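You operate a simulated robot arm through the tools that you are given. There is no shell and no other tool.

You are at the controls of a simulated robot arm. One attempt, no reset.

## Task
Put two spoonfuls of powder in the soap drawer and clip the tub shut.
Fine: white spoon back and drawer shut. Where these are worked on the way, their far stop is far enough and under half their travel is too little: soap drawer.
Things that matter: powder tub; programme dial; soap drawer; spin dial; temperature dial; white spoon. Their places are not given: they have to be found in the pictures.

Only the result counts: the job must be done as asked and must still hold three seconds after the hand-in. Knocking over, shifting, dropping, spilling or breaking anything else fails it.

## Robot
A 7-joint arm with a two-finger parallel gripper, fixed in place. Base frame: the origin is on the floor under the middle of its stand, x ahead of it, y to its left, z up. Units: mm, degrees, N and s.
It reaches about 1147 mm from its shoulder. Its first joint turns from -166.0 to 166.0 degrees. Payload 3.43 kg.
The TCP is the grasp point between the finger pads, 30 mm short of the fingertips. In the tool frame z runs along the fingers and y along their closing line. The gripper opens to 94 mm. The fingers are 28 mm wide and 10 mm thick; the gripper's body (50 by 96 mm) begins 55 mm behind the TCP.
Orientation is told as [roll, pitch, yaw] about the base's x, y, z axes, in that order, counted from this pose: with the fingers straight down and closing along the base's y, the tool's x points along the base's -x, its y along +y and its z along -z.

## Interface
- The arm moves only by the tool send_rows. Its argument "series" is one flat list of numbers, 7 for each row, row after row: the gripper command, from -1 (shut) to 1 (fully open), values between in proportion, then the shift along the tool's x, y, z in mm, then the turn, a rotation vector about the tool's x, y, z in degrees. In form: [fingers, tx, ty, tz, ax, ay, az, fingers, tx, ty, tz, ax, ay, az, ...]. A call has 1 to 20 rows; each row is the pose to reach, as a shift and turn from the pose commanded when the call began, along the tool's axes at that moment. Each row takes 0.2 s and may step no farther than 50 mm and 8.6 degrees from the row before; otherwise, or with a gripper value out of range, the whole call is refused. A pose out of reach is approached as far as the arm can. The call stops where the force on the tool passes 40 N (or 10 N more than at its start, if that is more) or the arm is blocked; 0.2 s more then pass. The fingers move at their own pace (about 45 mm/s each) and stop on an object; they squeeze with about 30 N. The grip force told is the motor's: it shows also when the fingers shut on nothing. Time passes only in rows, and 0.2 s behind the last, so rows that repeat a pose let the fingers close. It gives the time, the measured TCP pose, the force on the tool (base axes), the opening and the grip force at its end, in the units of the frame above (readings bear some noise), with the torque about the TCP (base axes, N m) and any sound that the robot's microphone picked up, and new pictures: "views" is both (left out), scene, wrist or none.
- Cameras (640 x 400 px; columns grow to the right, rows downward): "scene" is fixed at [221.2, 500.6, 1480.5]; the picture's right is [-0.92, -0.40, 0.00], its down [-0.17, 0.39, -0.91] and it looks along [0.36, -0.83, -0.42] (base axes); focal length 316 px, centre (320, 200). "wrist" rides on the gripper at [76, 14, -102] in the tool frame; the picture's right is [-0.18, 0.98, 0.00], its down [-0.75, -0.14, -0.64] and it looks along [-0.63, -0.12, 0.77] (tool axes); focal length 243 px, centre (320, 200).
- measure_at(camera, pixels): for up to 12 pixels [column, row] of the newest picture of that camera ("zoom" is the newest enlarged one), the place [x, y, z] in the base frame of the surface seen there, good to about 2 mm, but the place of the scene camera against the robot may be out by one fixed shift of up to 12 mm in any direction. It takes no simulated time.
- zoom(camera, box): a new picture of the part [left, top, right, bottom] of that camera's present view, enlarged. It takes no simulated time.
- finish_job(): hands the job in; it is judged then, once.

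Open the gripper and draw the arm clear of the work before you hand the job in, unless the task says otherwise.

The tools are called after "Request:" by a JSON object that holds its "api" and its "payload". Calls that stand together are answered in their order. send_rows: Moves the arm, as the interface text tells. Its arguments: {"type":"object","properties":{"series":{"type":"array","items":{"type":"number"}},"views":{"type":"string","enum":["both","scene","wrist","none"]}},"required":["series"]} The other tools are called the same way: measure_at (camera, pixels) gives the place of the surface under pixels of a picture; zoom (camera, box) takes an enlarged picture of a part of a camera's view; finish_job () hands the job in.

At the start:

```text
time_s: 0.0
tcp_pos: [560.2, -214.4, 1327.3]
tool_rot: [0.0, 0.0, 0.0]
ft_force: [0.3, -0.4, 0.0]
ft_torque: [-0.01, 0.01, 0.0]
gripper_width: 94.1
grasp_force: 0.1
```

scene: 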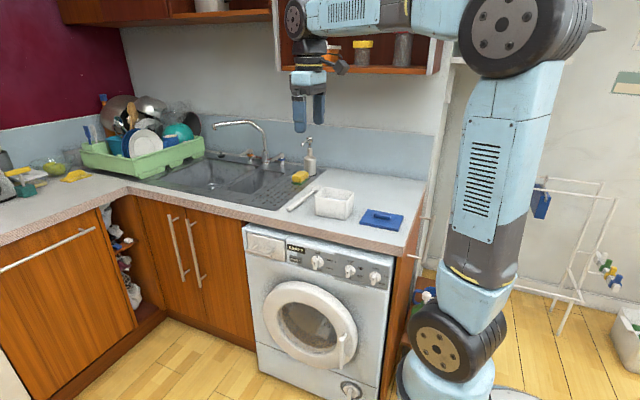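
wrist: 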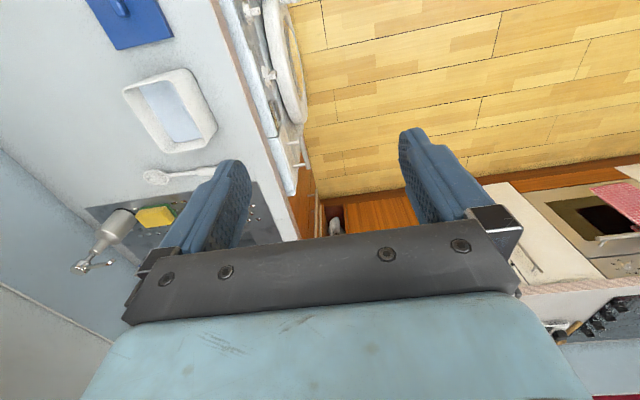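

The scene shows a white tub around (334,204), a white spoon around (302,200), a blue lid around (381,219) and the soap drawer on the washing machine around (266,245). I'll zoom in to see these details.

Request:
{"api": "zoom", "payload": {"camera": "scene", "box": [270, 160, 430, 260]}}

Request:
{"api": "zoom", "payload": {"camera": "scene", "box": [230, 210, 410, 322]}}

Request:
{"api": "zoom", "payload": {"camera": "wrist", "box": [60, 0, 320, 240]}}

```text
4.00 times, centred on (350, 210) of scene
```

zoom: 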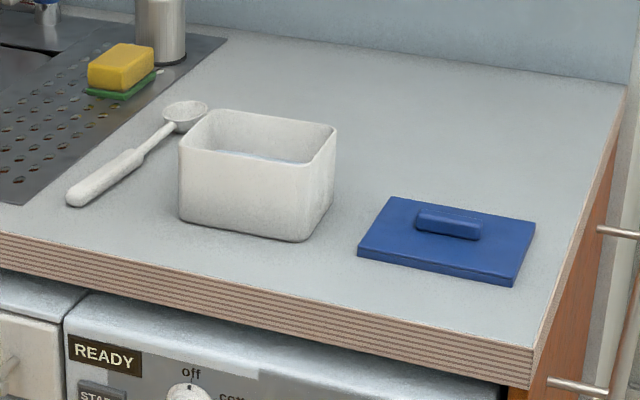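

```text
3.56 times, centred on (320, 266) of scene
```

zoom: 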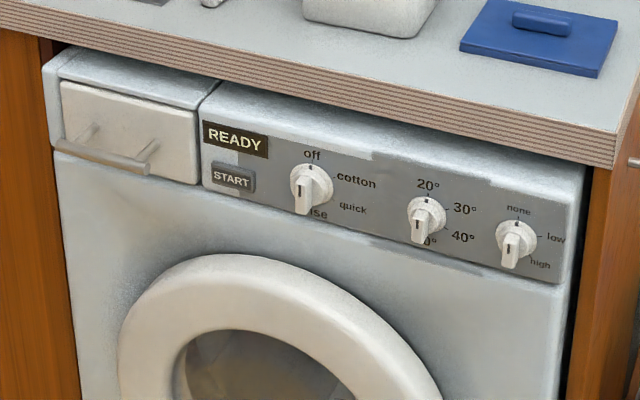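

```text
1.67 times, centred on (190, 120) of wrist
```

zoom: 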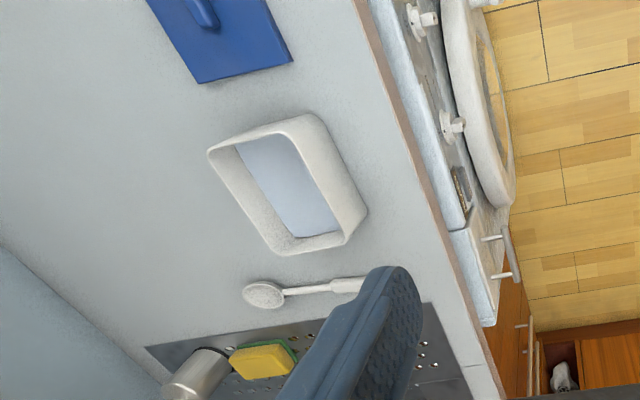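

The tub is open with bluish powder in it, the lid lies at its side, and the drawer has a bar handle. I measure the key points through both cameras.

Request:
{"api": "measure_at", "payload": {"camera": "scene", "pixels": [[290, 210], [304, 198], [317, 189], [322, 189], [354, 194], [345, 217], [317, 212], [334, 199], [361, 222], [369, 209], [402, 216], [399, 231]]}}

Request:
{"api": "measure_at", "payload": {"camera": "wrist", "pixels": [[157, 177], [195, 171], [128, 90], [185, 70], [213, 135], [170, 150], [172, 110], [120, 5], [172, 38], [100, 48], [260, 100], [262, 102]]}}

Request:
{"api": "measure_at", "payload": {"camera": "scene", "pixels": [[246, 251], [258, 255], [272, 258], [248, 232], [285, 243], [284, 258], [247, 248], [258, 228], [316, 262], [350, 271], [374, 278], [300, 246]]}}

```text
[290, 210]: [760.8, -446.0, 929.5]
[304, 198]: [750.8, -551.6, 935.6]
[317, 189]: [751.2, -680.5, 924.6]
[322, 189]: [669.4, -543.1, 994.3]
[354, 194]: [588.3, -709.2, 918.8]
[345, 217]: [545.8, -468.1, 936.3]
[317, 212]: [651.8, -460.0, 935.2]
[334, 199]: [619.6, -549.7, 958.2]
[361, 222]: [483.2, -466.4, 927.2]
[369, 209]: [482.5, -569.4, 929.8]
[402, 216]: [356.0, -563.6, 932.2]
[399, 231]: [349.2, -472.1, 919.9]
```

```text
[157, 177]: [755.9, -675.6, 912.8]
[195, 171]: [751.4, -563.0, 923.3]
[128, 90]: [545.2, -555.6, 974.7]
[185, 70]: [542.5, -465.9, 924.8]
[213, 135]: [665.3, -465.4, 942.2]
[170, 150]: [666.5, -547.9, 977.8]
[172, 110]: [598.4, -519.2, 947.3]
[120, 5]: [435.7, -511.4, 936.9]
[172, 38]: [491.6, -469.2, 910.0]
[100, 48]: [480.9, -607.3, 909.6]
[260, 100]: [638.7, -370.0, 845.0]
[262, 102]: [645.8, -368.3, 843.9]
```

```text
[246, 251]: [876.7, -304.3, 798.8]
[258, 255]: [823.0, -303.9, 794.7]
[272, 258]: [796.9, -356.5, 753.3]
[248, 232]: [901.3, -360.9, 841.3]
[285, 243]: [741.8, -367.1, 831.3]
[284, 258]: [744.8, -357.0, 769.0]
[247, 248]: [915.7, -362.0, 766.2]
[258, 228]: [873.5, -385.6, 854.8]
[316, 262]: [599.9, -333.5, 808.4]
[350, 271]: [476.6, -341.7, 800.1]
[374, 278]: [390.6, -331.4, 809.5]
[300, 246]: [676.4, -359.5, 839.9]
```

The two cameras differ by roughly 10 mm, so I rely on the wrist camera. I zoom on the drawer and handle around (285,160) in the wrist view.

Request:
{"api": "zoom", "payload": {"camera": "wrist", "box": [230, 90, 330, 200]}}

Request:
{"api": "zoom", "payload": {"camera": "scene", "box": [236, 215, 300, 275]}}

```text
3.64 times, centred on (280, 145) of wrist
```

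zoom: 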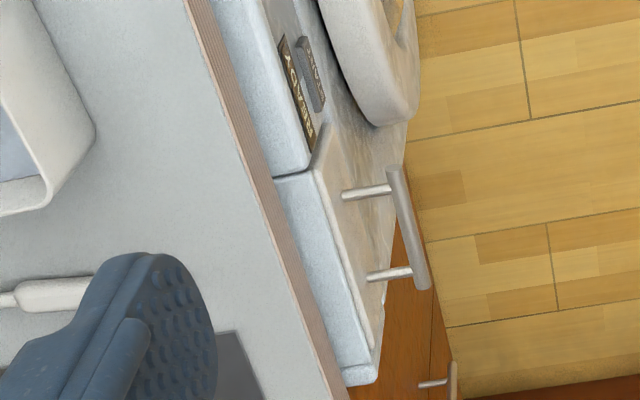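

```text
6.67 times, centred on (268, 245) of scene
```

zoom: 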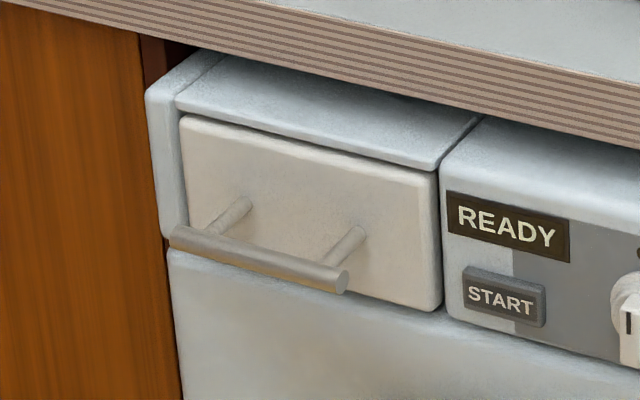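

The handle bar runs from about (172,238) to (345,280) in the scene zoom, with two posts. I measure points along it.

Request:
{"api": "measure_at", "payload": {"camera": "zoom", "pixels": [[180, 236], [215, 247], [260, 259], [300, 268], [335, 277], [225, 218], [352, 237], [250, 180], [430, 200], [190, 130], [300, 100], [400, 140]]}}

Request:
{"api": "measure_at", "payload": {"camera": "wrist", "pixels": [[292, 138], [294, 150], [296, 160], [285, 142], [288, 164], [266, 140], [280, 130], [275, 170], [262, 148], [284, 190], [325, 110], [240, 60]]}}

```text
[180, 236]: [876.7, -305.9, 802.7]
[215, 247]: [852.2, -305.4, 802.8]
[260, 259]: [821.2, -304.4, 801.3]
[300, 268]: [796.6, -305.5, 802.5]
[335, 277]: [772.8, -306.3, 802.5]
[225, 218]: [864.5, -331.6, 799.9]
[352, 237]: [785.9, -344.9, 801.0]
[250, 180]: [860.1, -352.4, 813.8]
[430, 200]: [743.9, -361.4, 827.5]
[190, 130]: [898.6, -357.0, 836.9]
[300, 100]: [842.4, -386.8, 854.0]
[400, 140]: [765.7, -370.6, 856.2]
```

```text
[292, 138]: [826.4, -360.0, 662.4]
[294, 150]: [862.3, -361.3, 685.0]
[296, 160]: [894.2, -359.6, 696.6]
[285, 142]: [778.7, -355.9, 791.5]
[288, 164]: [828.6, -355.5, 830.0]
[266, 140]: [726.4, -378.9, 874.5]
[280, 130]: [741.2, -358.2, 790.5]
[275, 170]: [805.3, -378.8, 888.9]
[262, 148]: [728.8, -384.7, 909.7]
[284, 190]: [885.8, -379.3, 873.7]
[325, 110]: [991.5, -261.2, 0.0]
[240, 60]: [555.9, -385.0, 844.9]
```

The handle bar lies at about x 772–877, y −305, z ≈ 793–802. I move above and just in front of it to refine the position with the wrist camera.

Request:
{"api": "send_rows", "payload": {"series": [0.2, -26.5, -4.6, 37.7, 0, 0, 0, 0.2, -53, -9.2, 75.4, 0, 0, 0, 0.2, -79.5, -13.8, 113.1, 0, 0, 0, 0.2, -106, -18.4, 150.8, 0, 0, 0, 0.2, -132.5, -23, 188.5, 0, 0, 0, 0.2, -159, -27.6, 226.2, 0, 0, 0, 0.2, -185.5, -32.2, 263.9, 0, 0, 0, 0.2, -212, -36.8, 301.6, 0, 0, 0, 0.2, -238.5, -41.4, 339.3, 0, 0, 0, 0.2, -265, -46, 377, 0, 0, 0], "views": "both"}}

```text
time_s: 2.2
tcp_pos: [825.5, -262.8, 949.5]
tool_rot: [0.0, 0.1, -0.1]
ft_force: [-0.9, -0.7, 1.2]
ft_torque: [-0.01, -0.06, -0.02]
gripper_width: 56.4
grasp_force: 0.1
```

scene: 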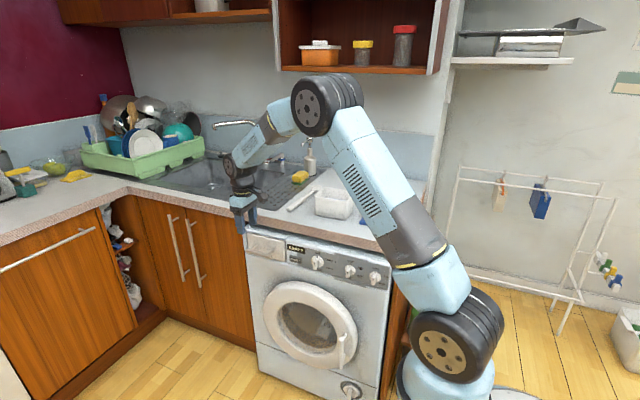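
wrist: 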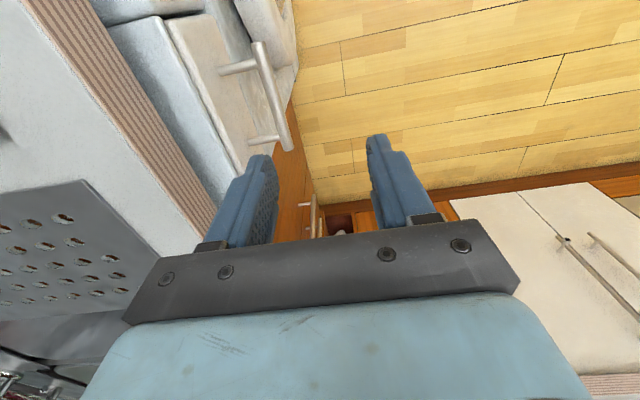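

The wrist view shows the handle bar from (258,45) to (288,148). I measure it along with the drawer face and the machine's and counter's edges.

Request:
{"api": "measure_at", "payload": {"camera": "wrist", "pixels": [[259, 48], [268, 80], [277, 112], [285, 140], [240, 68], [262, 140], [222, 100], [180, 40], [195, 60], [235, 160], [150, 120], [60, 100]]}}

Request:
{"api": "zoom", "payload": {"camera": "wrist", "box": [100, 0, 340, 200]}}

```text
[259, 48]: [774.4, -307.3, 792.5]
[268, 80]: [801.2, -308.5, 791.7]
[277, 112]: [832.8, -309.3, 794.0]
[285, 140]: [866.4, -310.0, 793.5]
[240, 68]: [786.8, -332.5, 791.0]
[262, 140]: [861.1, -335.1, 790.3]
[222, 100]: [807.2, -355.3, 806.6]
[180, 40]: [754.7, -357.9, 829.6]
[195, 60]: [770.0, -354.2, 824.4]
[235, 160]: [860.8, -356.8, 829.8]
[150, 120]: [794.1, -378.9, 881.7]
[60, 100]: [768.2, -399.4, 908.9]
```

```text
2.00 times, centred on (220, 100) of wrist
```

zoom: 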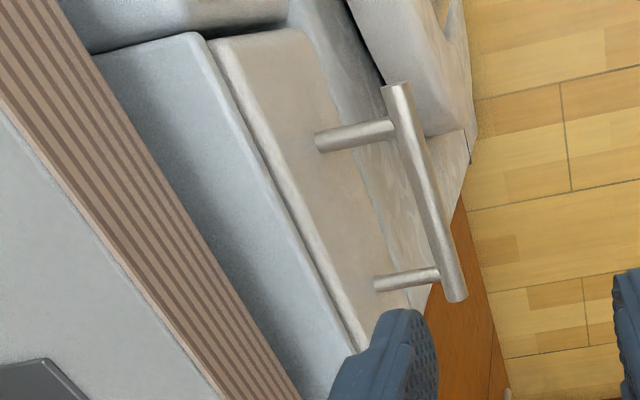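

The bar is at y ≈ −308, z ≈ 790, between posts at x ≈ 787 and 862. I shift over it and go down with the fingers half open, straddling the bar.

Request:
{"api": "send_rows", "payload": {"series": [0, 0, -24, 0, 0, 0, 0, 0, 0, -47, 10, 0, 0, 0, 0, 0, -47, 50, 0, 0, 0, 0, 0, -47, 85, 0, 0, 0, 0, 0, -47, 85, 0, 0, 0], "views": "both"}}

```text
time_s: 3.4
tcp_pos: [824.1, -309.5, 865.2]
tool_rot: [0.0, 0.1, 0.0]
ft_force: [0.1, -0.6, -0.1]
ft_torque: [0.0, 0.01, 0.0]
gripper_width: 47.2
grasp_force: 0.1
```

scene: 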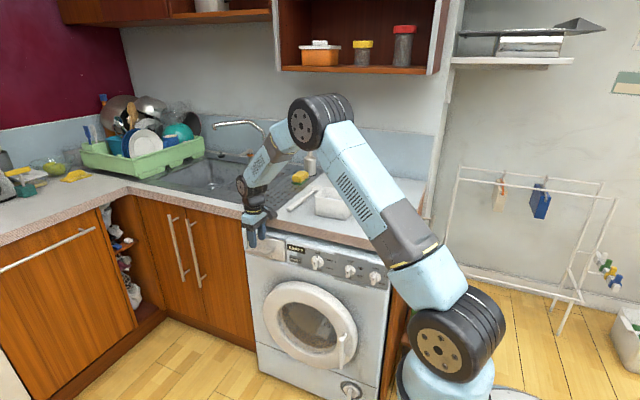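
wrist: 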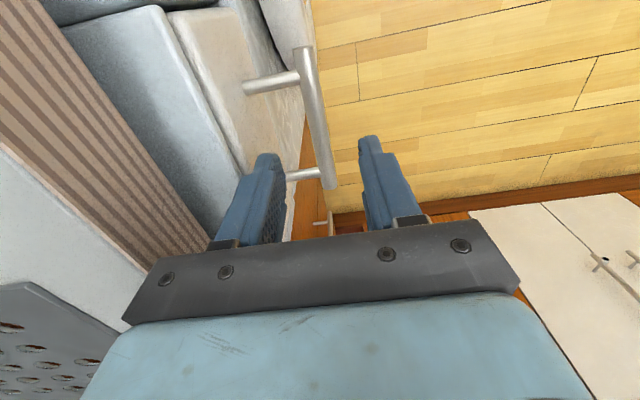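

The fingers straddle the bar's line; I descend 62 mm and close on the bar.

Request:
{"api": "send_rows", "payload": {"series": [0, 0, 0, 30, 0, 0, 0, 0, 0, 0, 62, 0, 0, 0, 0, 0, 0, 62, 0, 0, 0, -1, 0, 0, 62, 0, 0, 0, -1, 0, 0, 62, 0, 0, 0, -1, 0, 0, 62, 0, 0, 0], "views": "wrist"}}

```text
time_s: 4.8
tcp_pos: [823.9, -310.2, 801.4]
tool_rot: [0.0, 0.1, 0.1]
ft_force: [-0.2, -0.2, -1.1]
ft_torque: [-0.02, -0.21, -0.02]
gripper_width: 13.6
grasp_force: 34.3
```

wrist: 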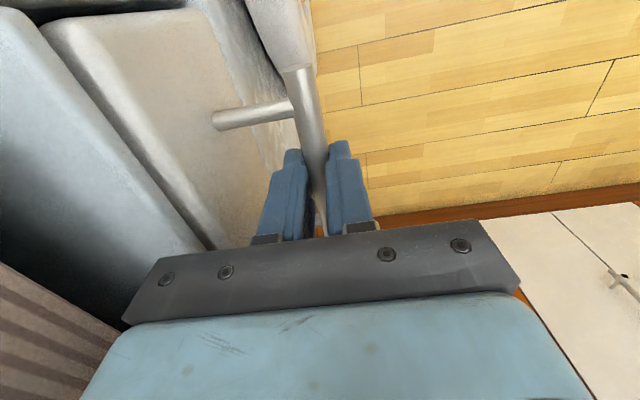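

The bar is gripped (13.6 mm, 34 N). I pull straight out along +y, slowly.

Request:
{"api": "send_rows", "payload": {"series": [-1, 0, 10, 0, 0, 0, 0, -1, 0, 25, 0, 0, 0, 0, -1, 0, 40, 0, 0, 0, 0, -1, 0, 55, 0, 0, 0, 0, -1, 0, 70, 0, 0, 0, 0, -1, 0, 85, 0, 0, 0, 0, -1, 0, 100, 0, 0, 0, 0], "views": "both"}}

```text
time_s: 6.4
tcp_pos: [825.8, -208.1, 802.7]
tool_rot: [0.0, 0.1, 0.0]
ft_force: [11.2, 0.3, -12.5]
ft_torque: [0.09, -0.84, 0.09]
gripper_width: 13.7
grasp_force: 45.2
```

scene: 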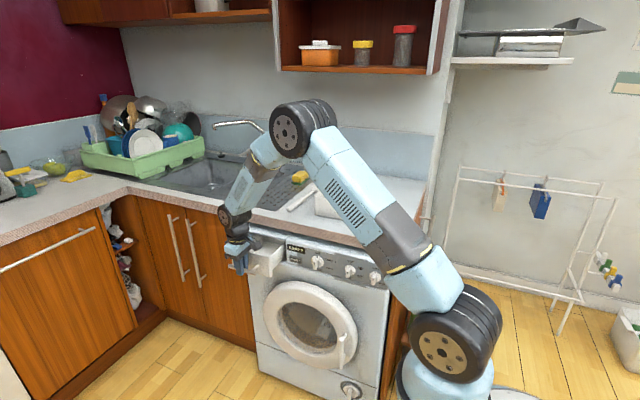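
wrist: 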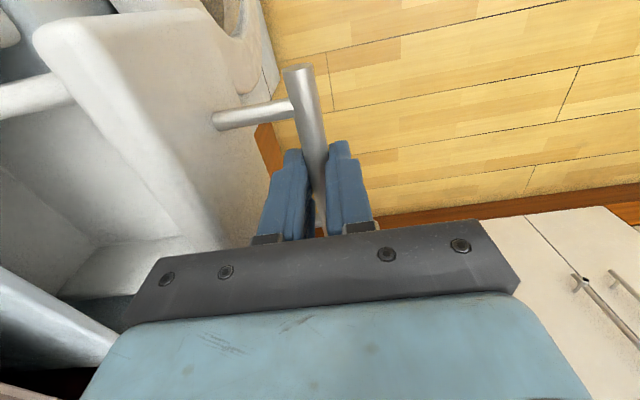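

The drawer has come out 100 mm with little force. I keep pulling until it stops.

Request:
{"api": "send_rows", "payload": {"series": [-1, 0, 12, 0, 0, 0, 0, -1, 0, 24, 0, 0, 0, 0, -1, 0, 36, 0, 0, 0, 0, -1, 0, 48, 0, 0, 0, 0, -1, 0, 60, 0, 0, 0, 0], "views": "both"}}

```text
time_s: 7.6
tcp_pos: [825.4, -160.0, 802.8]
tool_rot: [-0.4, -0.1, -0.2]
ft_force: [13.0, -7.1, -21.1]
ft_torque: [-0.07, -1.05, 0.52]
gripper_width: 13.8
grasp_force: 45.5
stopped in row 5: the force on the tool passed its limit at 49 N (the readings are from after the stop); the commanded pose is now the measured one
```

scene: 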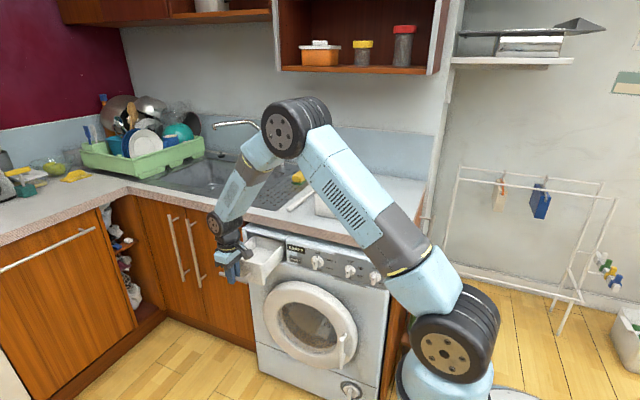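
wrist: 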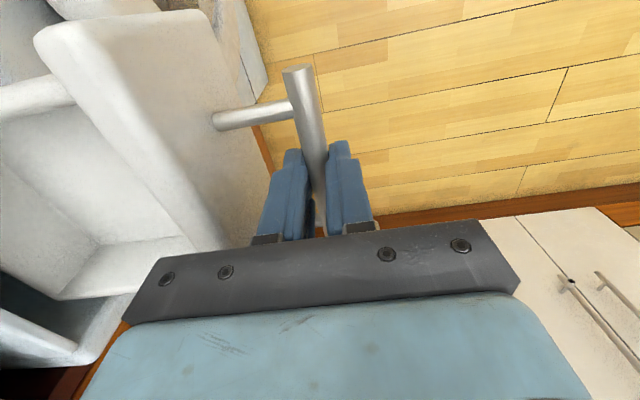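

The drawer hit its far stop at about 150 mm of travel. I open the fingers and go straight up, then look into the drawer.

Request:
{"api": "send_rows", "payload": {"series": [0, 0, 0, 0, 0, 0, 0, 0, 0, 0, 0, 0, 0, 0, 0, 0, 0, 0, 0, 0, 0, 0, 0, 0, -30, 0, 0, 0, 0, 0, 0, -70, 0, 0, 0, 0, 0, 0, -120, 0, 0, 0, 0, 0, 0, -170, 0, 0, 0, 0, 0, 0, -220, 0, 0, 0, 0, 20, 0, -260, 0, 0, 0], "views": "both"}}

```text
time_s: 9.6
tcp_pos: [803.9, -158.1, 1066.6]
tool_rot: [-0.4, 0.0, -0.3]
ft_force: [1.1, 0.2, -0.4]
ft_torque: [0.01, 0.03, -0.02]
gripper_width: 47.1
grasp_force: 0.0
```

scene: 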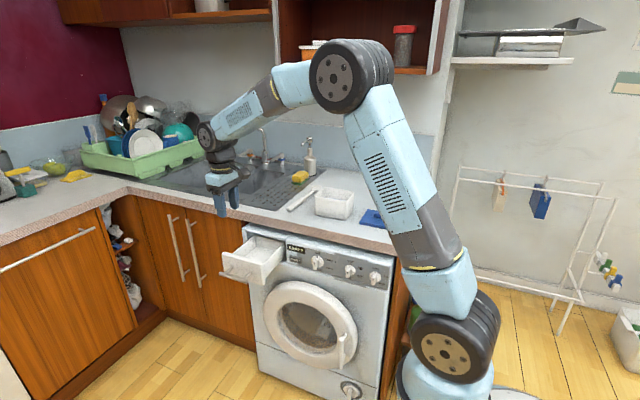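
wrist: 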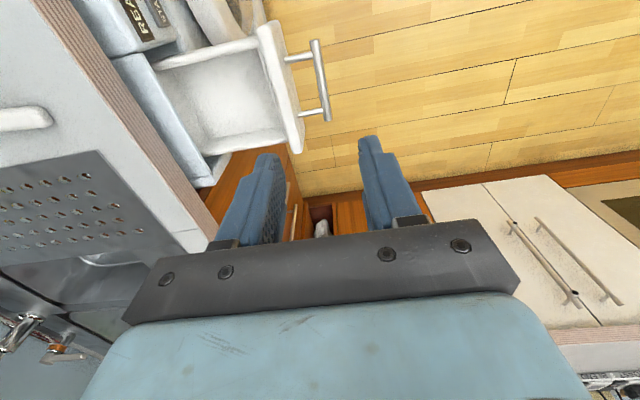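

The drawer is open and empty; I zoom in on it in both views and measure its walls and floor.

Request:
{"api": "zoom", "payload": {"camera": "scene", "box": [210, 210, 310, 300]}}

Request:
{"api": "zoom", "payload": {"camera": "wrist", "box": [90, 0, 350, 200]}}

Request:
{"api": "measure_at", "payload": {"camera": "wrist", "pixels": [[160, 62], [200, 50], [255, 38], [268, 50], [285, 140], [208, 156], [230, 95], [260, 70], [190, 90], [270, 120], [215, 150], [278, 90]]}}

```text
4.44 times, centred on (260, 255) of scene
```

zoom: 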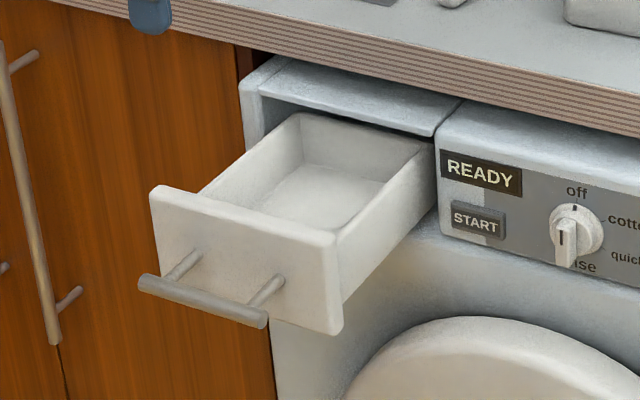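

```text
2.00 times, centred on (220, 100) of wrist
```

zoom: 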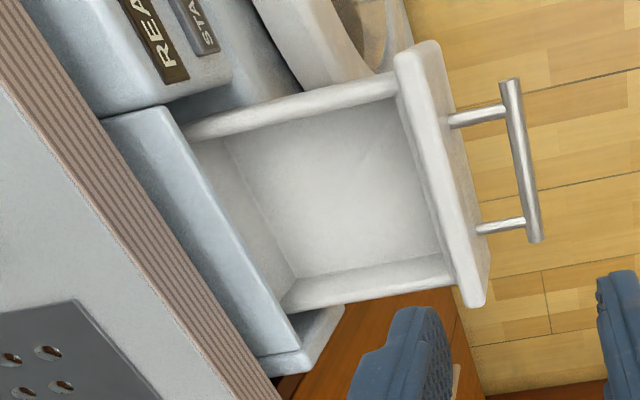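

```text
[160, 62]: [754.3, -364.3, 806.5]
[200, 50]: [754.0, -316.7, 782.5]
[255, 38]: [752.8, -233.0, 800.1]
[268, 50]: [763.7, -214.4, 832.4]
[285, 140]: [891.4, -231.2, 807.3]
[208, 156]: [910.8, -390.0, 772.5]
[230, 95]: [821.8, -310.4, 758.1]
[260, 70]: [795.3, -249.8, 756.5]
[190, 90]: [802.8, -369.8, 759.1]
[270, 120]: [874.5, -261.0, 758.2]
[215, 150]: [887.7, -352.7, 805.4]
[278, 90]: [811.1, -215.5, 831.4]
```

The drawer cavity spans x ≈ 760–885, y ≈ −350…−222, floor z ≈ 758, and front panel top z ≈ 832. Next I move over the spoon handle and yaw the gripper by −90° so it closes along x.

Request:
{"api": "send_rows", "payload": {"series": [0, 4, -30, -4, 0, 0, 8.2, 0, 9, -60, -8, 0, 0, 16.4, 0, 14, -92, -12, 0, 0, 24.6, 0, 19, -124, -16, 0, 0, 32.8, 0, 24, -156, -20, 0, 0, 41, 0, 29, -188, -24, 0, 0, 49.2, 0, 34, -220, -28, 0, 0, 57.4, 0, 39, -250, -32, 0, 0, 65.6, 0, 44, -280, -36, 0, 0, 73.8, 0, 49, -310, -38, 0, 0, 82, 0, 54, -335, -40, 0, 0, 90, 0, 54, -335, -40, 0, 0, 90], "views": "both"}}

```text
time_s: 12.2
tcp_pos: [747.9, -491.6, 1107.2]
tool_rot: [0.0, -0.5, -90.3]
ft_force: [-0.7, 1.0, -0.1]
ft_torque: [0.03, 0.0, -0.02]
gripper_width: 47.0
grasp_force: 0.1
```

scene: 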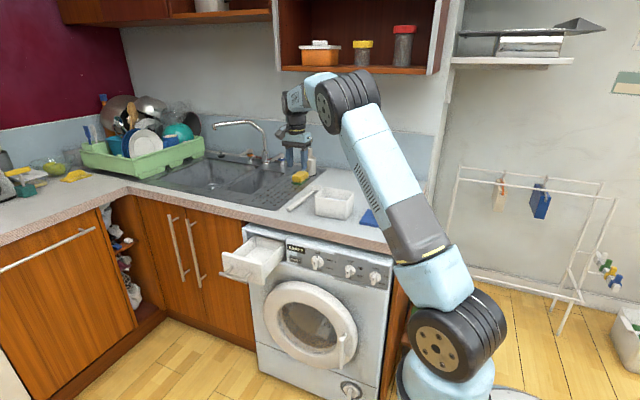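
wrist: 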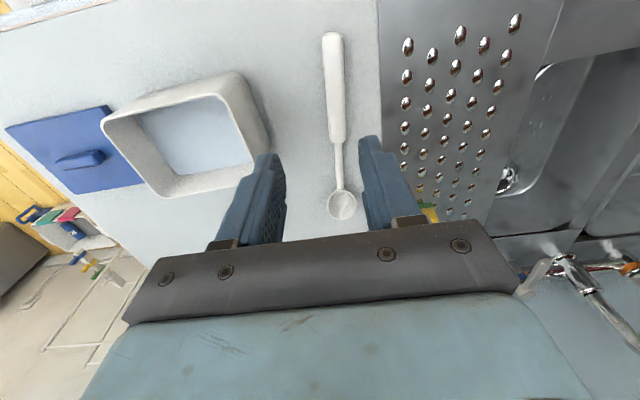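

Now the wrist camera sees the spoon (handle (333,35)–(338,140), bowl (342,205)) and the tub with powder at (200,135). I measure them.

Request:
{"api": "measure_at", "payload": {"camera": "wrist", "pixels": [[332, 40], [333, 60], [335, 90], [337, 120], [338, 138], [339, 160], [340, 185], [342, 195], [342, 206], [342, 217], [330, 206], [355, 206]]}}

Request:
{"api": "measure_at", "payload": {"camera": "wrist", "pixels": [[105, 118], [240, 77], [262, 152], [160, 192], [145, 115], [220, 100], [245, 155], [180, 172], [195, 135], [300, 80], [170, 95], [250, 110]]}}

Request:
{"api": "zoom", "payload": {"camera": "wrist", "box": [290, 20, 390, 230]}}

Request:
{"api": "zoom", "payload": {"camera": "wrist", "box": [0, 60, 280, 230]}}

```text
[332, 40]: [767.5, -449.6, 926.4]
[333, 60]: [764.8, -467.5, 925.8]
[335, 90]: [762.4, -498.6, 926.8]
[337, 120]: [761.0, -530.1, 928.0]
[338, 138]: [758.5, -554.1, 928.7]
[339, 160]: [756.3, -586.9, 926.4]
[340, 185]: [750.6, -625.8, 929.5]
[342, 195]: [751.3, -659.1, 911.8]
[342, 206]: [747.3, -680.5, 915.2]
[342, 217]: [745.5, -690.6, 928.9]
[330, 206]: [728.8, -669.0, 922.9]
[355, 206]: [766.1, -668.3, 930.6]
```

```text
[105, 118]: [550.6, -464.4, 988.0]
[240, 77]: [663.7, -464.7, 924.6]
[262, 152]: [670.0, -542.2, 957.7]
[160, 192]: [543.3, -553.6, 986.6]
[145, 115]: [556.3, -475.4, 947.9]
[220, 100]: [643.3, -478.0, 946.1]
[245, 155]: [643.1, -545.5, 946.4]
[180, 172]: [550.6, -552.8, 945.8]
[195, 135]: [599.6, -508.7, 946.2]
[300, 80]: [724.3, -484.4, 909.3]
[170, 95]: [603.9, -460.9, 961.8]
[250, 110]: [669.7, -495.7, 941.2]
```

```text
1.90 times, centred on (340, 125) of wrist
```

zoom: 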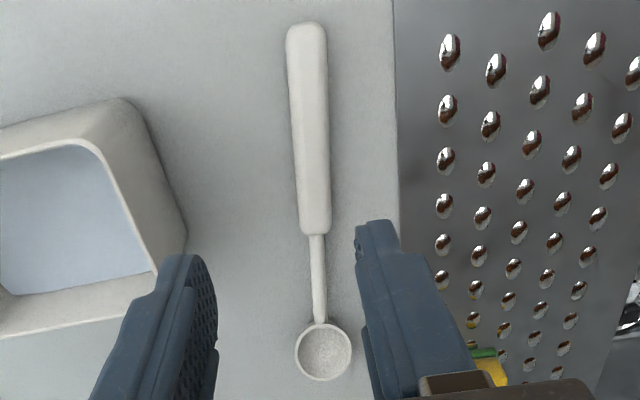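

```text
2.29 times, centred on (140, 145) of wrist
```

zoom: 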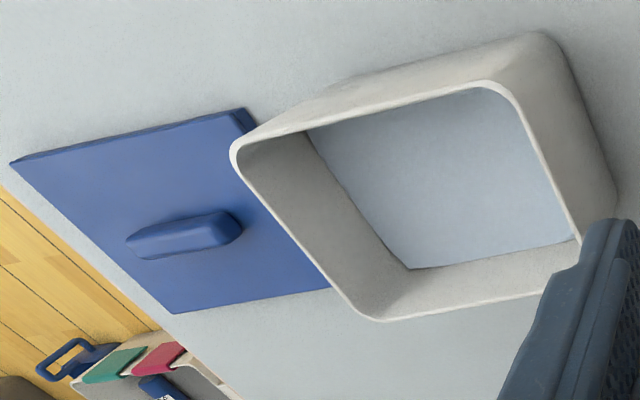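

The spoon handle runs from (768,−449) to (758,−554), about 5° off −y, with its top at z ≈ 927; the bowl centre is near (748,−672). I check the drainer's height beside it before going down.

Request:
{"api": "measure_at", "payload": {"camera": "wrist", "pixels": [[384, 40], [384, 80], [390, 110], [420, 60], [378, 60], [370, 60], [310, 60], [325, 60], [343, 60], [326, 100], [345, 100], [395, 60]]}}

```text
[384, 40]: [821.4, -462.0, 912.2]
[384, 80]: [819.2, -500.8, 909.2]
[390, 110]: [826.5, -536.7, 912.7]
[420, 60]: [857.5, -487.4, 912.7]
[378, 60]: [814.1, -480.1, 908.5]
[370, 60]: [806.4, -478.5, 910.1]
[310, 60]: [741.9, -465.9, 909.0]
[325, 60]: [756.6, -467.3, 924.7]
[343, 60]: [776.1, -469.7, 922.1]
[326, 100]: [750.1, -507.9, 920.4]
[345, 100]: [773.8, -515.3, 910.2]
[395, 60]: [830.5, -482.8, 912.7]
```

The drainer only begins at x ≈ 818, so the fingers have room. I align yaw with the spoon and descend to just above the handle.

Request:
{"api": "send_rows", "payload": {"series": [0, -6, 7, 30, 0, 0, 2.2, 0, -11.5, 14, 70, 0, 0, 4.5, 0, -11.5, 14, 110, 0, 0, 4.5, 0, -11.5, 14, 125, 0, 0, 4.5, 0, -11.5, 14, 125, 0, 0, 4.5], "views": "both"}}

```text
time_s: 13.4
tcp_pos: [762.1, -502.3, 982.0]
tool_rot: [0.1, -0.4, -94.7]
ft_force: [-0.3, 0.2, 0.0]
ft_torque: [0.01, 0.01, 0.0]
gripper_width: 47.0
grasp_force: 0.1
```

scene: 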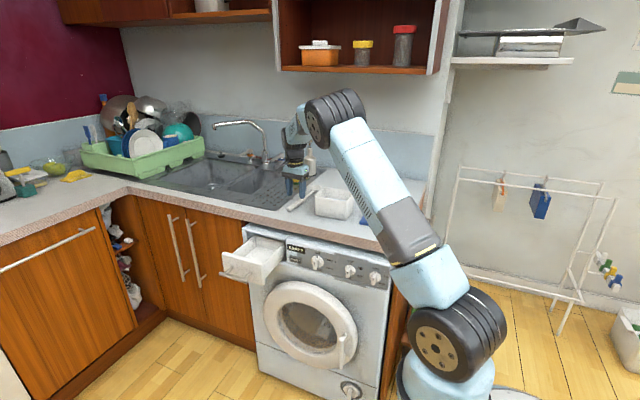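
wrist: 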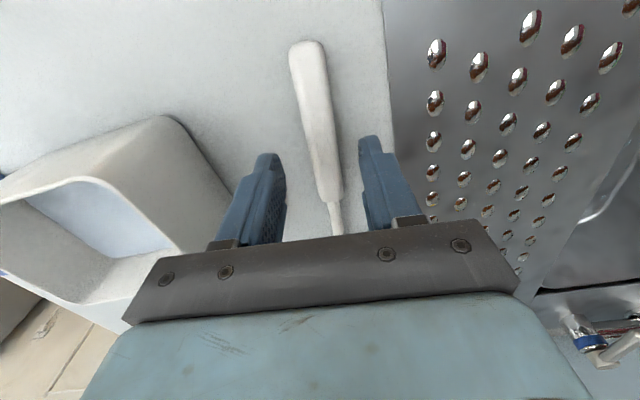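

The handle is centred between the fingers. I descend 39 mm so the fingertips sit just above the counter, then close.

Request:
{"api": "send_rows", "payload": {"series": [0, 0, 0, 20, 0, 0, 0, 0, 0, 0, 34, 0, 0, 0, 0, 0, 0, 39, 0, 0, 0, 0, 0, 0, 39, 0, 0, 0, -1, 0, 0, 39, 0, 0, 0, -1, 0, 0, 39, 0, 0, 0, -1, 0, 0, 39, 0, 0, 0], "views": "both"}}

```text
time_s: 15.0
tcp_pos: [761.3, -503.9, 942.6]
tool_rot: [0.0, -0.3, -94.7]
ft_force: [-0.5, 0.1, -0.7]
ft_torque: [-0.01, 0.03, -0.03]
gripper_width: 21.0
grasp_force: 29.9
```

scene: 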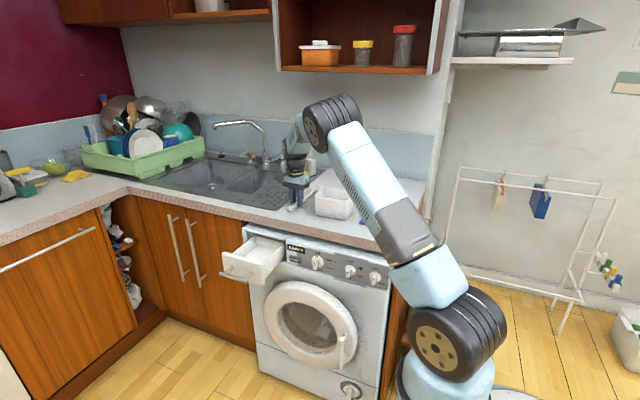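
wrist: 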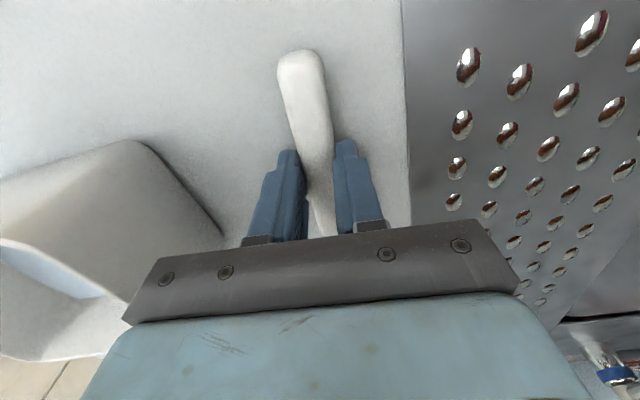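

The spoon is gripped (21 mm, 30 N). I lift it straight up and look.

Request:
{"api": "send_rows", "payload": {"series": [-1, 0, 0, -10, 0, 0, 0, -1, 0, 0, -30, 0, 0, 0, -1, 0, 0, -60, 0, 0, 0, -1, 0, 0, -90, 0, 0, 0, -1, 0, 0, -120, 0, 0, 0, -1, 0, 0, -150, 0, 0, 0], "views": "both"}}

```text
time_s: 16.4
tcp_pos: [761.0, -504.0, 1092.7]
tool_rot: [0.0, -0.4, -94.7]
ft_force: [-0.4, -0.1, -1.0]
ft_torque: [0.0, 0.04, 0.02]
gripper_width: 20.7
grasp_force: 30.1
```

scene: 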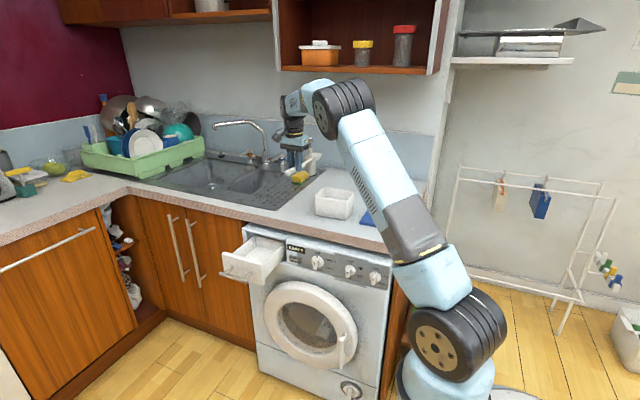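
wrist: 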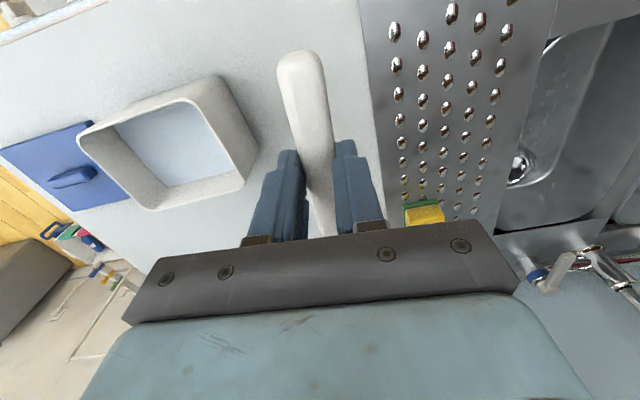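

The spoon is lifted; I zoom the scene to check how it hangs in the fingers.

Request:
{"api": "zoom", "payload": {"camera": "scene", "box": [250, 80, 370, 230]}}

```text
2.67 times, centred on (310, 155) of scene
```

zoom: 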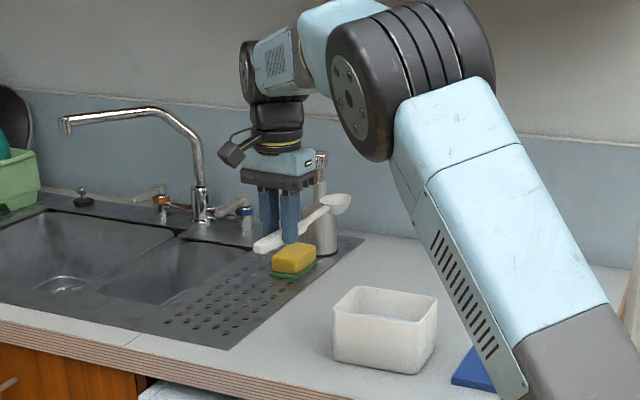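

The spoon looks level. I measure its bowl, neck and handle end.

Request:
{"api": "measure_at", "payload": {"camera": "zoom", "pixels": [[258, 246], [270, 240], [303, 227], [318, 215], [325, 208], [330, 203], [340, 203], [348, 204], [352, 198], [322, 198], [335, 210], [340, 195]]}}

```text
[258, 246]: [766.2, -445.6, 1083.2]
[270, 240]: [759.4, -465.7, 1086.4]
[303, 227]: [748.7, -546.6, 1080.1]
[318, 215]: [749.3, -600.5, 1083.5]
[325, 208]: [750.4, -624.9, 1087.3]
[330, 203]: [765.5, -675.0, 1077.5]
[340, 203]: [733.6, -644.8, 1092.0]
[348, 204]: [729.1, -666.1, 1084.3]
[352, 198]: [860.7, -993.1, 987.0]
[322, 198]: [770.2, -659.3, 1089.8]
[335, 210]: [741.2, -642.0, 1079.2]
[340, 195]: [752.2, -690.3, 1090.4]
```

The spoon is level: bowl centre ≈ 166 mm from the TCP along the spoon's axis, rim ≈ 12 mm below the TCP, bowl bottom ≈ 33 mm below. Now I zoom on the tub to get its rim and powder level.

Request:
{"api": "zoom", "payload": {"camera": "wrist", "box": [60, 50, 280, 220]}}

Request:
{"api": "zoom", "payload": {"camera": "scene", "box": [300, 175, 370, 230]}}

```text
2.35 times, centred on (170, 135) of wrist
```

zoom: 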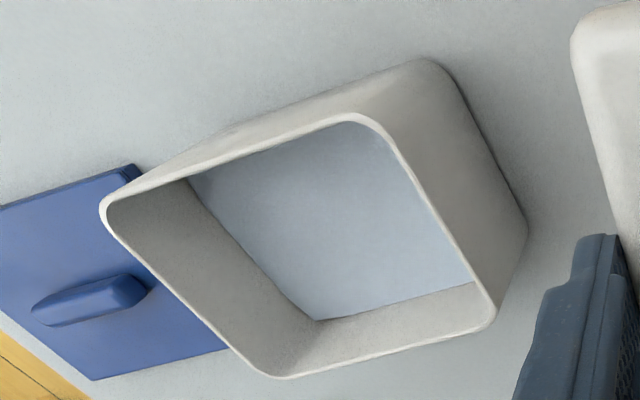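

```text
7.27 times, centred on (335, 202) of scene
```

zoom: 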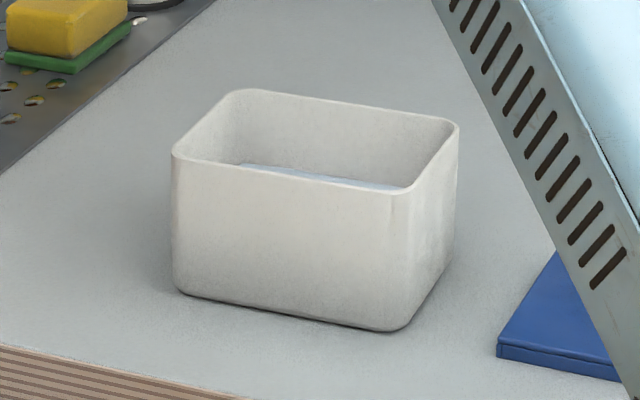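

I measure the rim edges and the powder surface from the wrist picture.

Request:
{"api": "measure_at", "payload": {"camera": "wrist", "pixels": [[78, 138], [110, 125], [132, 118], [160, 108], [187, 102], [217, 135], [230, 160], [242, 186], [196, 201], [160, 208], [110, 175], [95, 158]]}}

Request:
{"api": "measure_at", "payload": {"camera": "wrist", "pixels": [[116, 127], [150, 114], [185, 105], [205, 135], [233, 170], [200, 180], [168, 186], [145, 160], [125, 135], [180, 140], [150, 190], [120, 170]]}}

```text
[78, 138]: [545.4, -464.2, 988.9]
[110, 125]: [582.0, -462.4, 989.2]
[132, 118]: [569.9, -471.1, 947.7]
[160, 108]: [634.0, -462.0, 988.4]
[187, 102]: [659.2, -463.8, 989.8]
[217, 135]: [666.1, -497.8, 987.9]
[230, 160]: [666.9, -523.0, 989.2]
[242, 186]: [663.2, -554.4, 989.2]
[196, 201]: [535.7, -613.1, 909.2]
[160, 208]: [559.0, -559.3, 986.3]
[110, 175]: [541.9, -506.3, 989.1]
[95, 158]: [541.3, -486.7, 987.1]
```

```text
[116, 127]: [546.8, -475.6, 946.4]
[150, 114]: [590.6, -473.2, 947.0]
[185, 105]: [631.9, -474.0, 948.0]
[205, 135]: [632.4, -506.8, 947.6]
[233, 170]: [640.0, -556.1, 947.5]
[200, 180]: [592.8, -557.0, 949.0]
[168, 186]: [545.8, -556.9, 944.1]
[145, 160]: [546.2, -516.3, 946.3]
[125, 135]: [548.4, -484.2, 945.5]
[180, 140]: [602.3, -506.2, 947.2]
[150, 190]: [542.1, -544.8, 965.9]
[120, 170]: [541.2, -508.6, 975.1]
```

The tub's inner opening is x 544–664, y −557…−465, rim z 988, powder level z 947. I move the level spoon over the tub, turning it exactly along −y, with the bowl at about (604,−530).

Request:
{"api": "send_rows", "payload": {"series": [-1, 20, -27, 0, 0, 0, -1, -1, 45, -60, 0, 0, 0, -2, -1, 75, -100, 0, 0, 0, -3, -1, 102, -136, 0, 0, 0, -4, -1, 126.6, -168, 0, 0, 0, -4.7, -1, 126.6, -168, 0, 0, 0, -4.7], "views": "both"}}

```text
time_s: 17.8
tcp_pos: [602.7, -362.1, 1091.2]
tool_rot: [0.2, -0.2, -90.0]
ft_force: [0.5, -0.2, -0.7]
ft_torque: [0.02, -0.03, 0.02]
gripper_width: 20.7
grasp_force: 30.0
```

scene: 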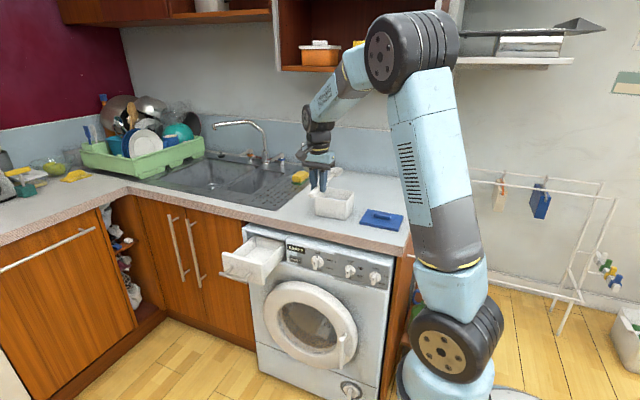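
wrist: 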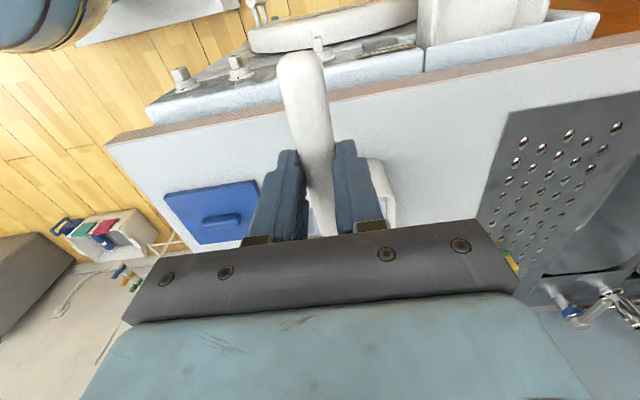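

The spoon is above the tub, level. Now I tilt the bowl down to 50° while holding the bowl above the rim, then check in the scene view.

Request:
{"api": "send_rows", "payload": {"series": [-1, -1.1, 0, -15, 0, 8.4, 0, -1, -5.7, 0, -29.3, 0, 16.8, 0, -1, -13.6, 0, -42.3, 0, 25.2, 0, -1, -24.6, 0, -53.6, 0, 33.6, 0, -1, -38.5, 0, -62.7, 0, 42, 0, -1, -53.9, 0, -67.5, 0, 50, 0, -1, -53.9, 0, -67.5, 0, 50, 0], "views": "both"}}

Request:
{"api": "zoom", "payload": {"camera": "scene", "box": [270, 120, 400, 240]}}

```text
time_s: 19.4
tcp_pos: [604.0, -420.6, 1160.0]
tool_rot: [0.1, 49.7, -90.0]
ft_force: [-0.5, 0.4, -0.1]
ft_torque: [-0.01, 0.04, -0.03]
gripper_width: 20.8
grasp_force: 30.6
```

scene: 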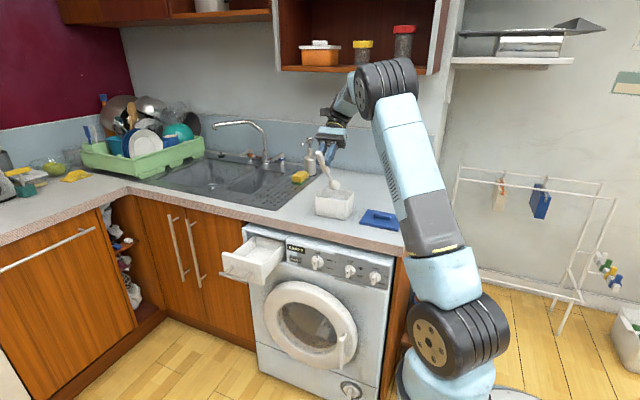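
wrist: 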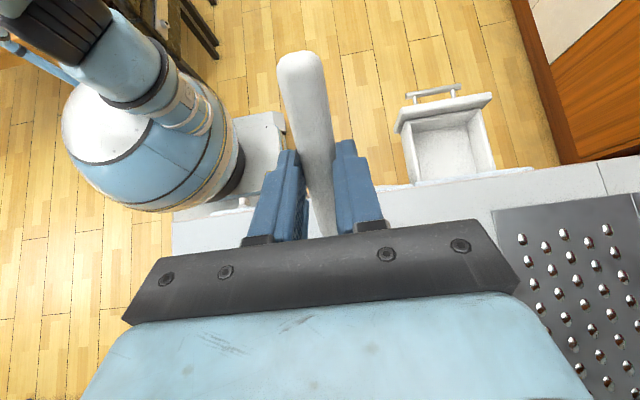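

```text
3.33 times, centred on (335, 180) of scene
```

zoom: 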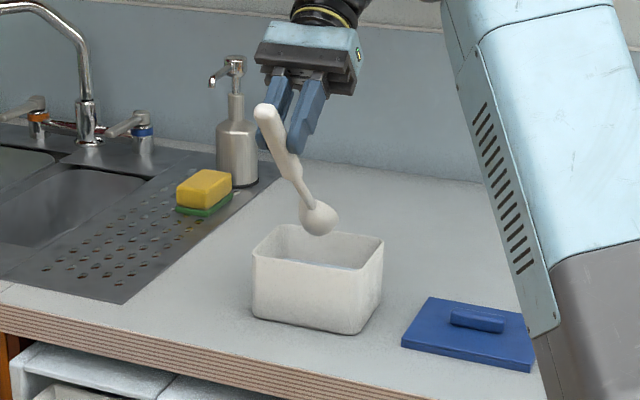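

The spoon is tilted over the tub as intended. I measure the bowl and tub rim in this zoom to check relative alignment.

Request:
{"api": "measure_at", "payload": {"camera": "zoom", "pixels": [[302, 218], [318, 217], [335, 217], [319, 232], [305, 195], [262, 108], [290, 165], [255, 252], [355, 270], [380, 240], [290, 228], [335, 238]]}}

```text
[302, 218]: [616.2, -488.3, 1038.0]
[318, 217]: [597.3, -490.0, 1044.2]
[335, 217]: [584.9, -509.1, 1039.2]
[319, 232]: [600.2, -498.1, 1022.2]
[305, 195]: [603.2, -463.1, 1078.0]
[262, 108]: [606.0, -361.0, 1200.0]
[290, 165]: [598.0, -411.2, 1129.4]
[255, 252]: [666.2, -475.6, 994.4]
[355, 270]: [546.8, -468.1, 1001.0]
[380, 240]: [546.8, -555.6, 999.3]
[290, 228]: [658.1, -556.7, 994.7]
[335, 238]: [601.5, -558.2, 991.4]
```

The bowl sits properly above the opening. I plunge at 50° to just under the powder surface, then sweep toward the far wall while flattening to 45°.

Request:
{"api": "send_rows", "payload": {"series": [-1, -15.3, 0, 12.9, 0, 0, 0, -1, -30.6, 0, 25.7, 0, 0, 0, -1, -45, 0, 37.6, 0, 0, 0, -1, -59, 0, 49.5, 0, 0, 0, -1, -68.1, 0, 51.7, 0, -2.5, 0, -1, -76.8, 0, 54.7, 0, -5, 0, -1, -76.8, 0, 54.7, 0, -5, 0], "views": "both"}}

Request:
{"api": "zoom", "payload": {"camera": "scene", "box": [290, 150, 390, 240]}}

```text
time_s: 21.0
tcp_pos: [604.7, -424.8, 1064.0]
tool_rot: [0.1, 44.5, -89.8]
ft_force: [0.0, -2.9, 6.5]
ft_torque: [-0.44, -0.06, 0.0]
gripper_width: 20.8
grasp_force: 30.0
```

scene: 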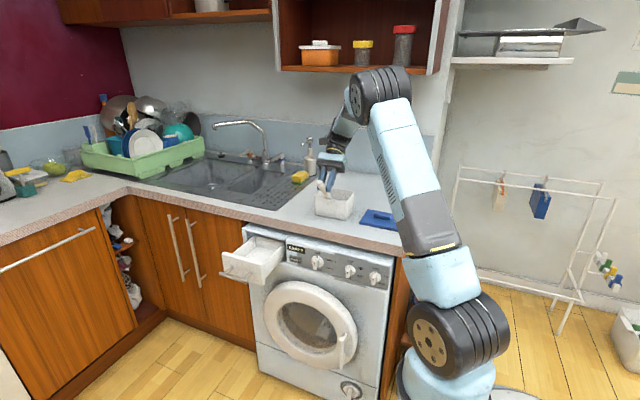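
wrist: 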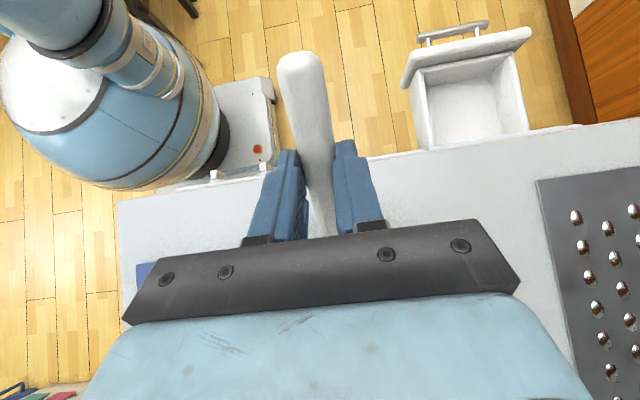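

```text
4.44 times, centred on (340, 195) of scene
```

zoom: 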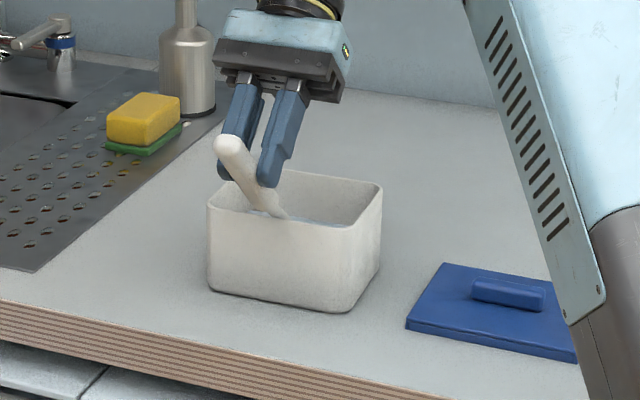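

The readings (≈7 N up and a small torque) suggest the neck is just touching the near rim, so I rise with extra clearance while levelling the bowl out of the powder.

Request:
{"api": "send_rows", "payload": {"series": [-1, 9.6, 0, -0.6, 0, -3, 0, -1, 17.6, 0, 9.8, 0, -9, 0, -1, 23, 0, 20.7, 0, -15, 0, -1, 27, 0, 34.6, 0, -23, 0, -1, 28, 0, 47.7, 0, -31, 0, -1, 26, 0, 59.1, 0, -39, 0, -1, 24.5, 0, 65.1, 0, -45, 0, -1, 52.8, 0, 36.8, 0, -45, 0, -1, 52.8, 0, 36.8, 0, -45, 0], "views": "both"}}

Request:
{"api": "zoom", "payload": {"camera": "scene", "box": [290, 140, 380, 230]}}

```text
time_s: 23.0
tcp_pos: [605.1, -362.9, 1077.3]
tool_rot: [0.2, -0.4, -90.1]
ft_force: [0.3, 0.4, -0.4]
ft_torque: [0.01, 0.01, -0.02]
gripper_width: 20.6
grasp_force: 29.6
```

scene: 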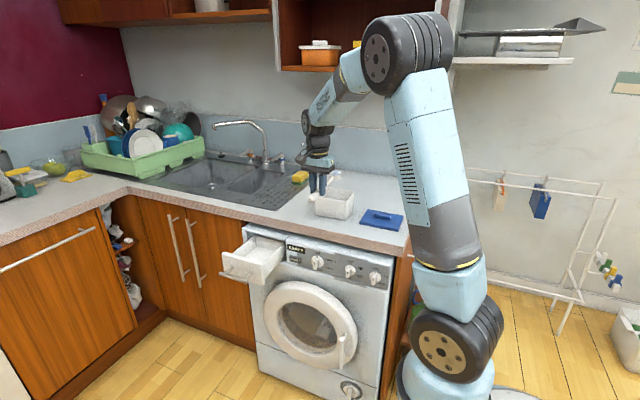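
wrist: 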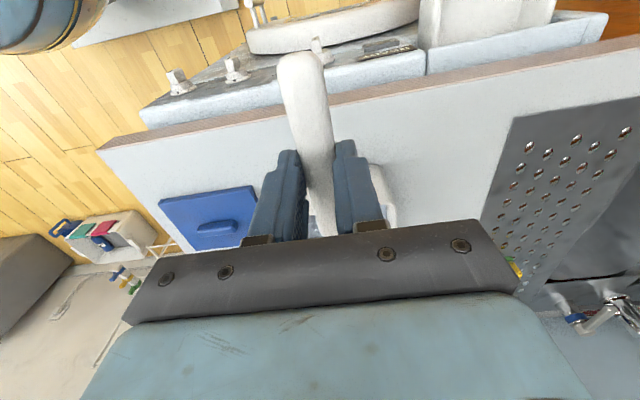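

```text
4.44 times, centred on (335, 185) of scene
```

zoom: 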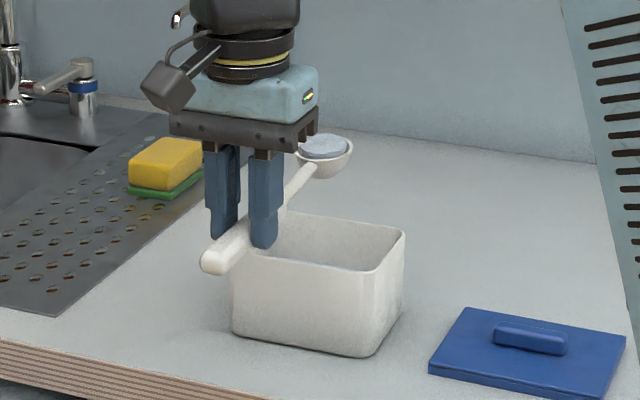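

The bowl now holds a bluish mound of powder. I measure the spoon to see that it is still level and did not slip, and the tub to see that it did not move.

Request:
{"api": "measure_at", "payload": {"camera": "zoom", "pixels": [[208, 262], [235, 245], [245, 232], [285, 200], [300, 182], [325, 147], [305, 152], [345, 150], [330, 172], [325, 135], [232, 268], [370, 275]]}}

Request:
{"api": "zoom", "payload": {"camera": "scene", "box": [330, 150, 380, 190]}}

```text
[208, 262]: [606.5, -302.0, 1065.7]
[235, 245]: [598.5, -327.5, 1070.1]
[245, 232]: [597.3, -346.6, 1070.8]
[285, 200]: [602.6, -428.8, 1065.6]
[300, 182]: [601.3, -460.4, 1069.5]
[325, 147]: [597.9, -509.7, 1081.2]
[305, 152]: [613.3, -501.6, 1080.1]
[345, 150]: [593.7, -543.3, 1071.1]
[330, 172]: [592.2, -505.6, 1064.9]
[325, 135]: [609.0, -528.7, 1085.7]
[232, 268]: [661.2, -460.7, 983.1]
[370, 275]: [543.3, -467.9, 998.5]
```

```text
10.00 times, centred on (355, 170) of scene
```

zoom: 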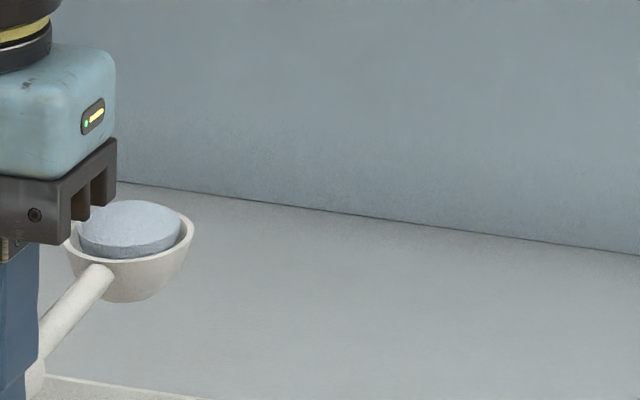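

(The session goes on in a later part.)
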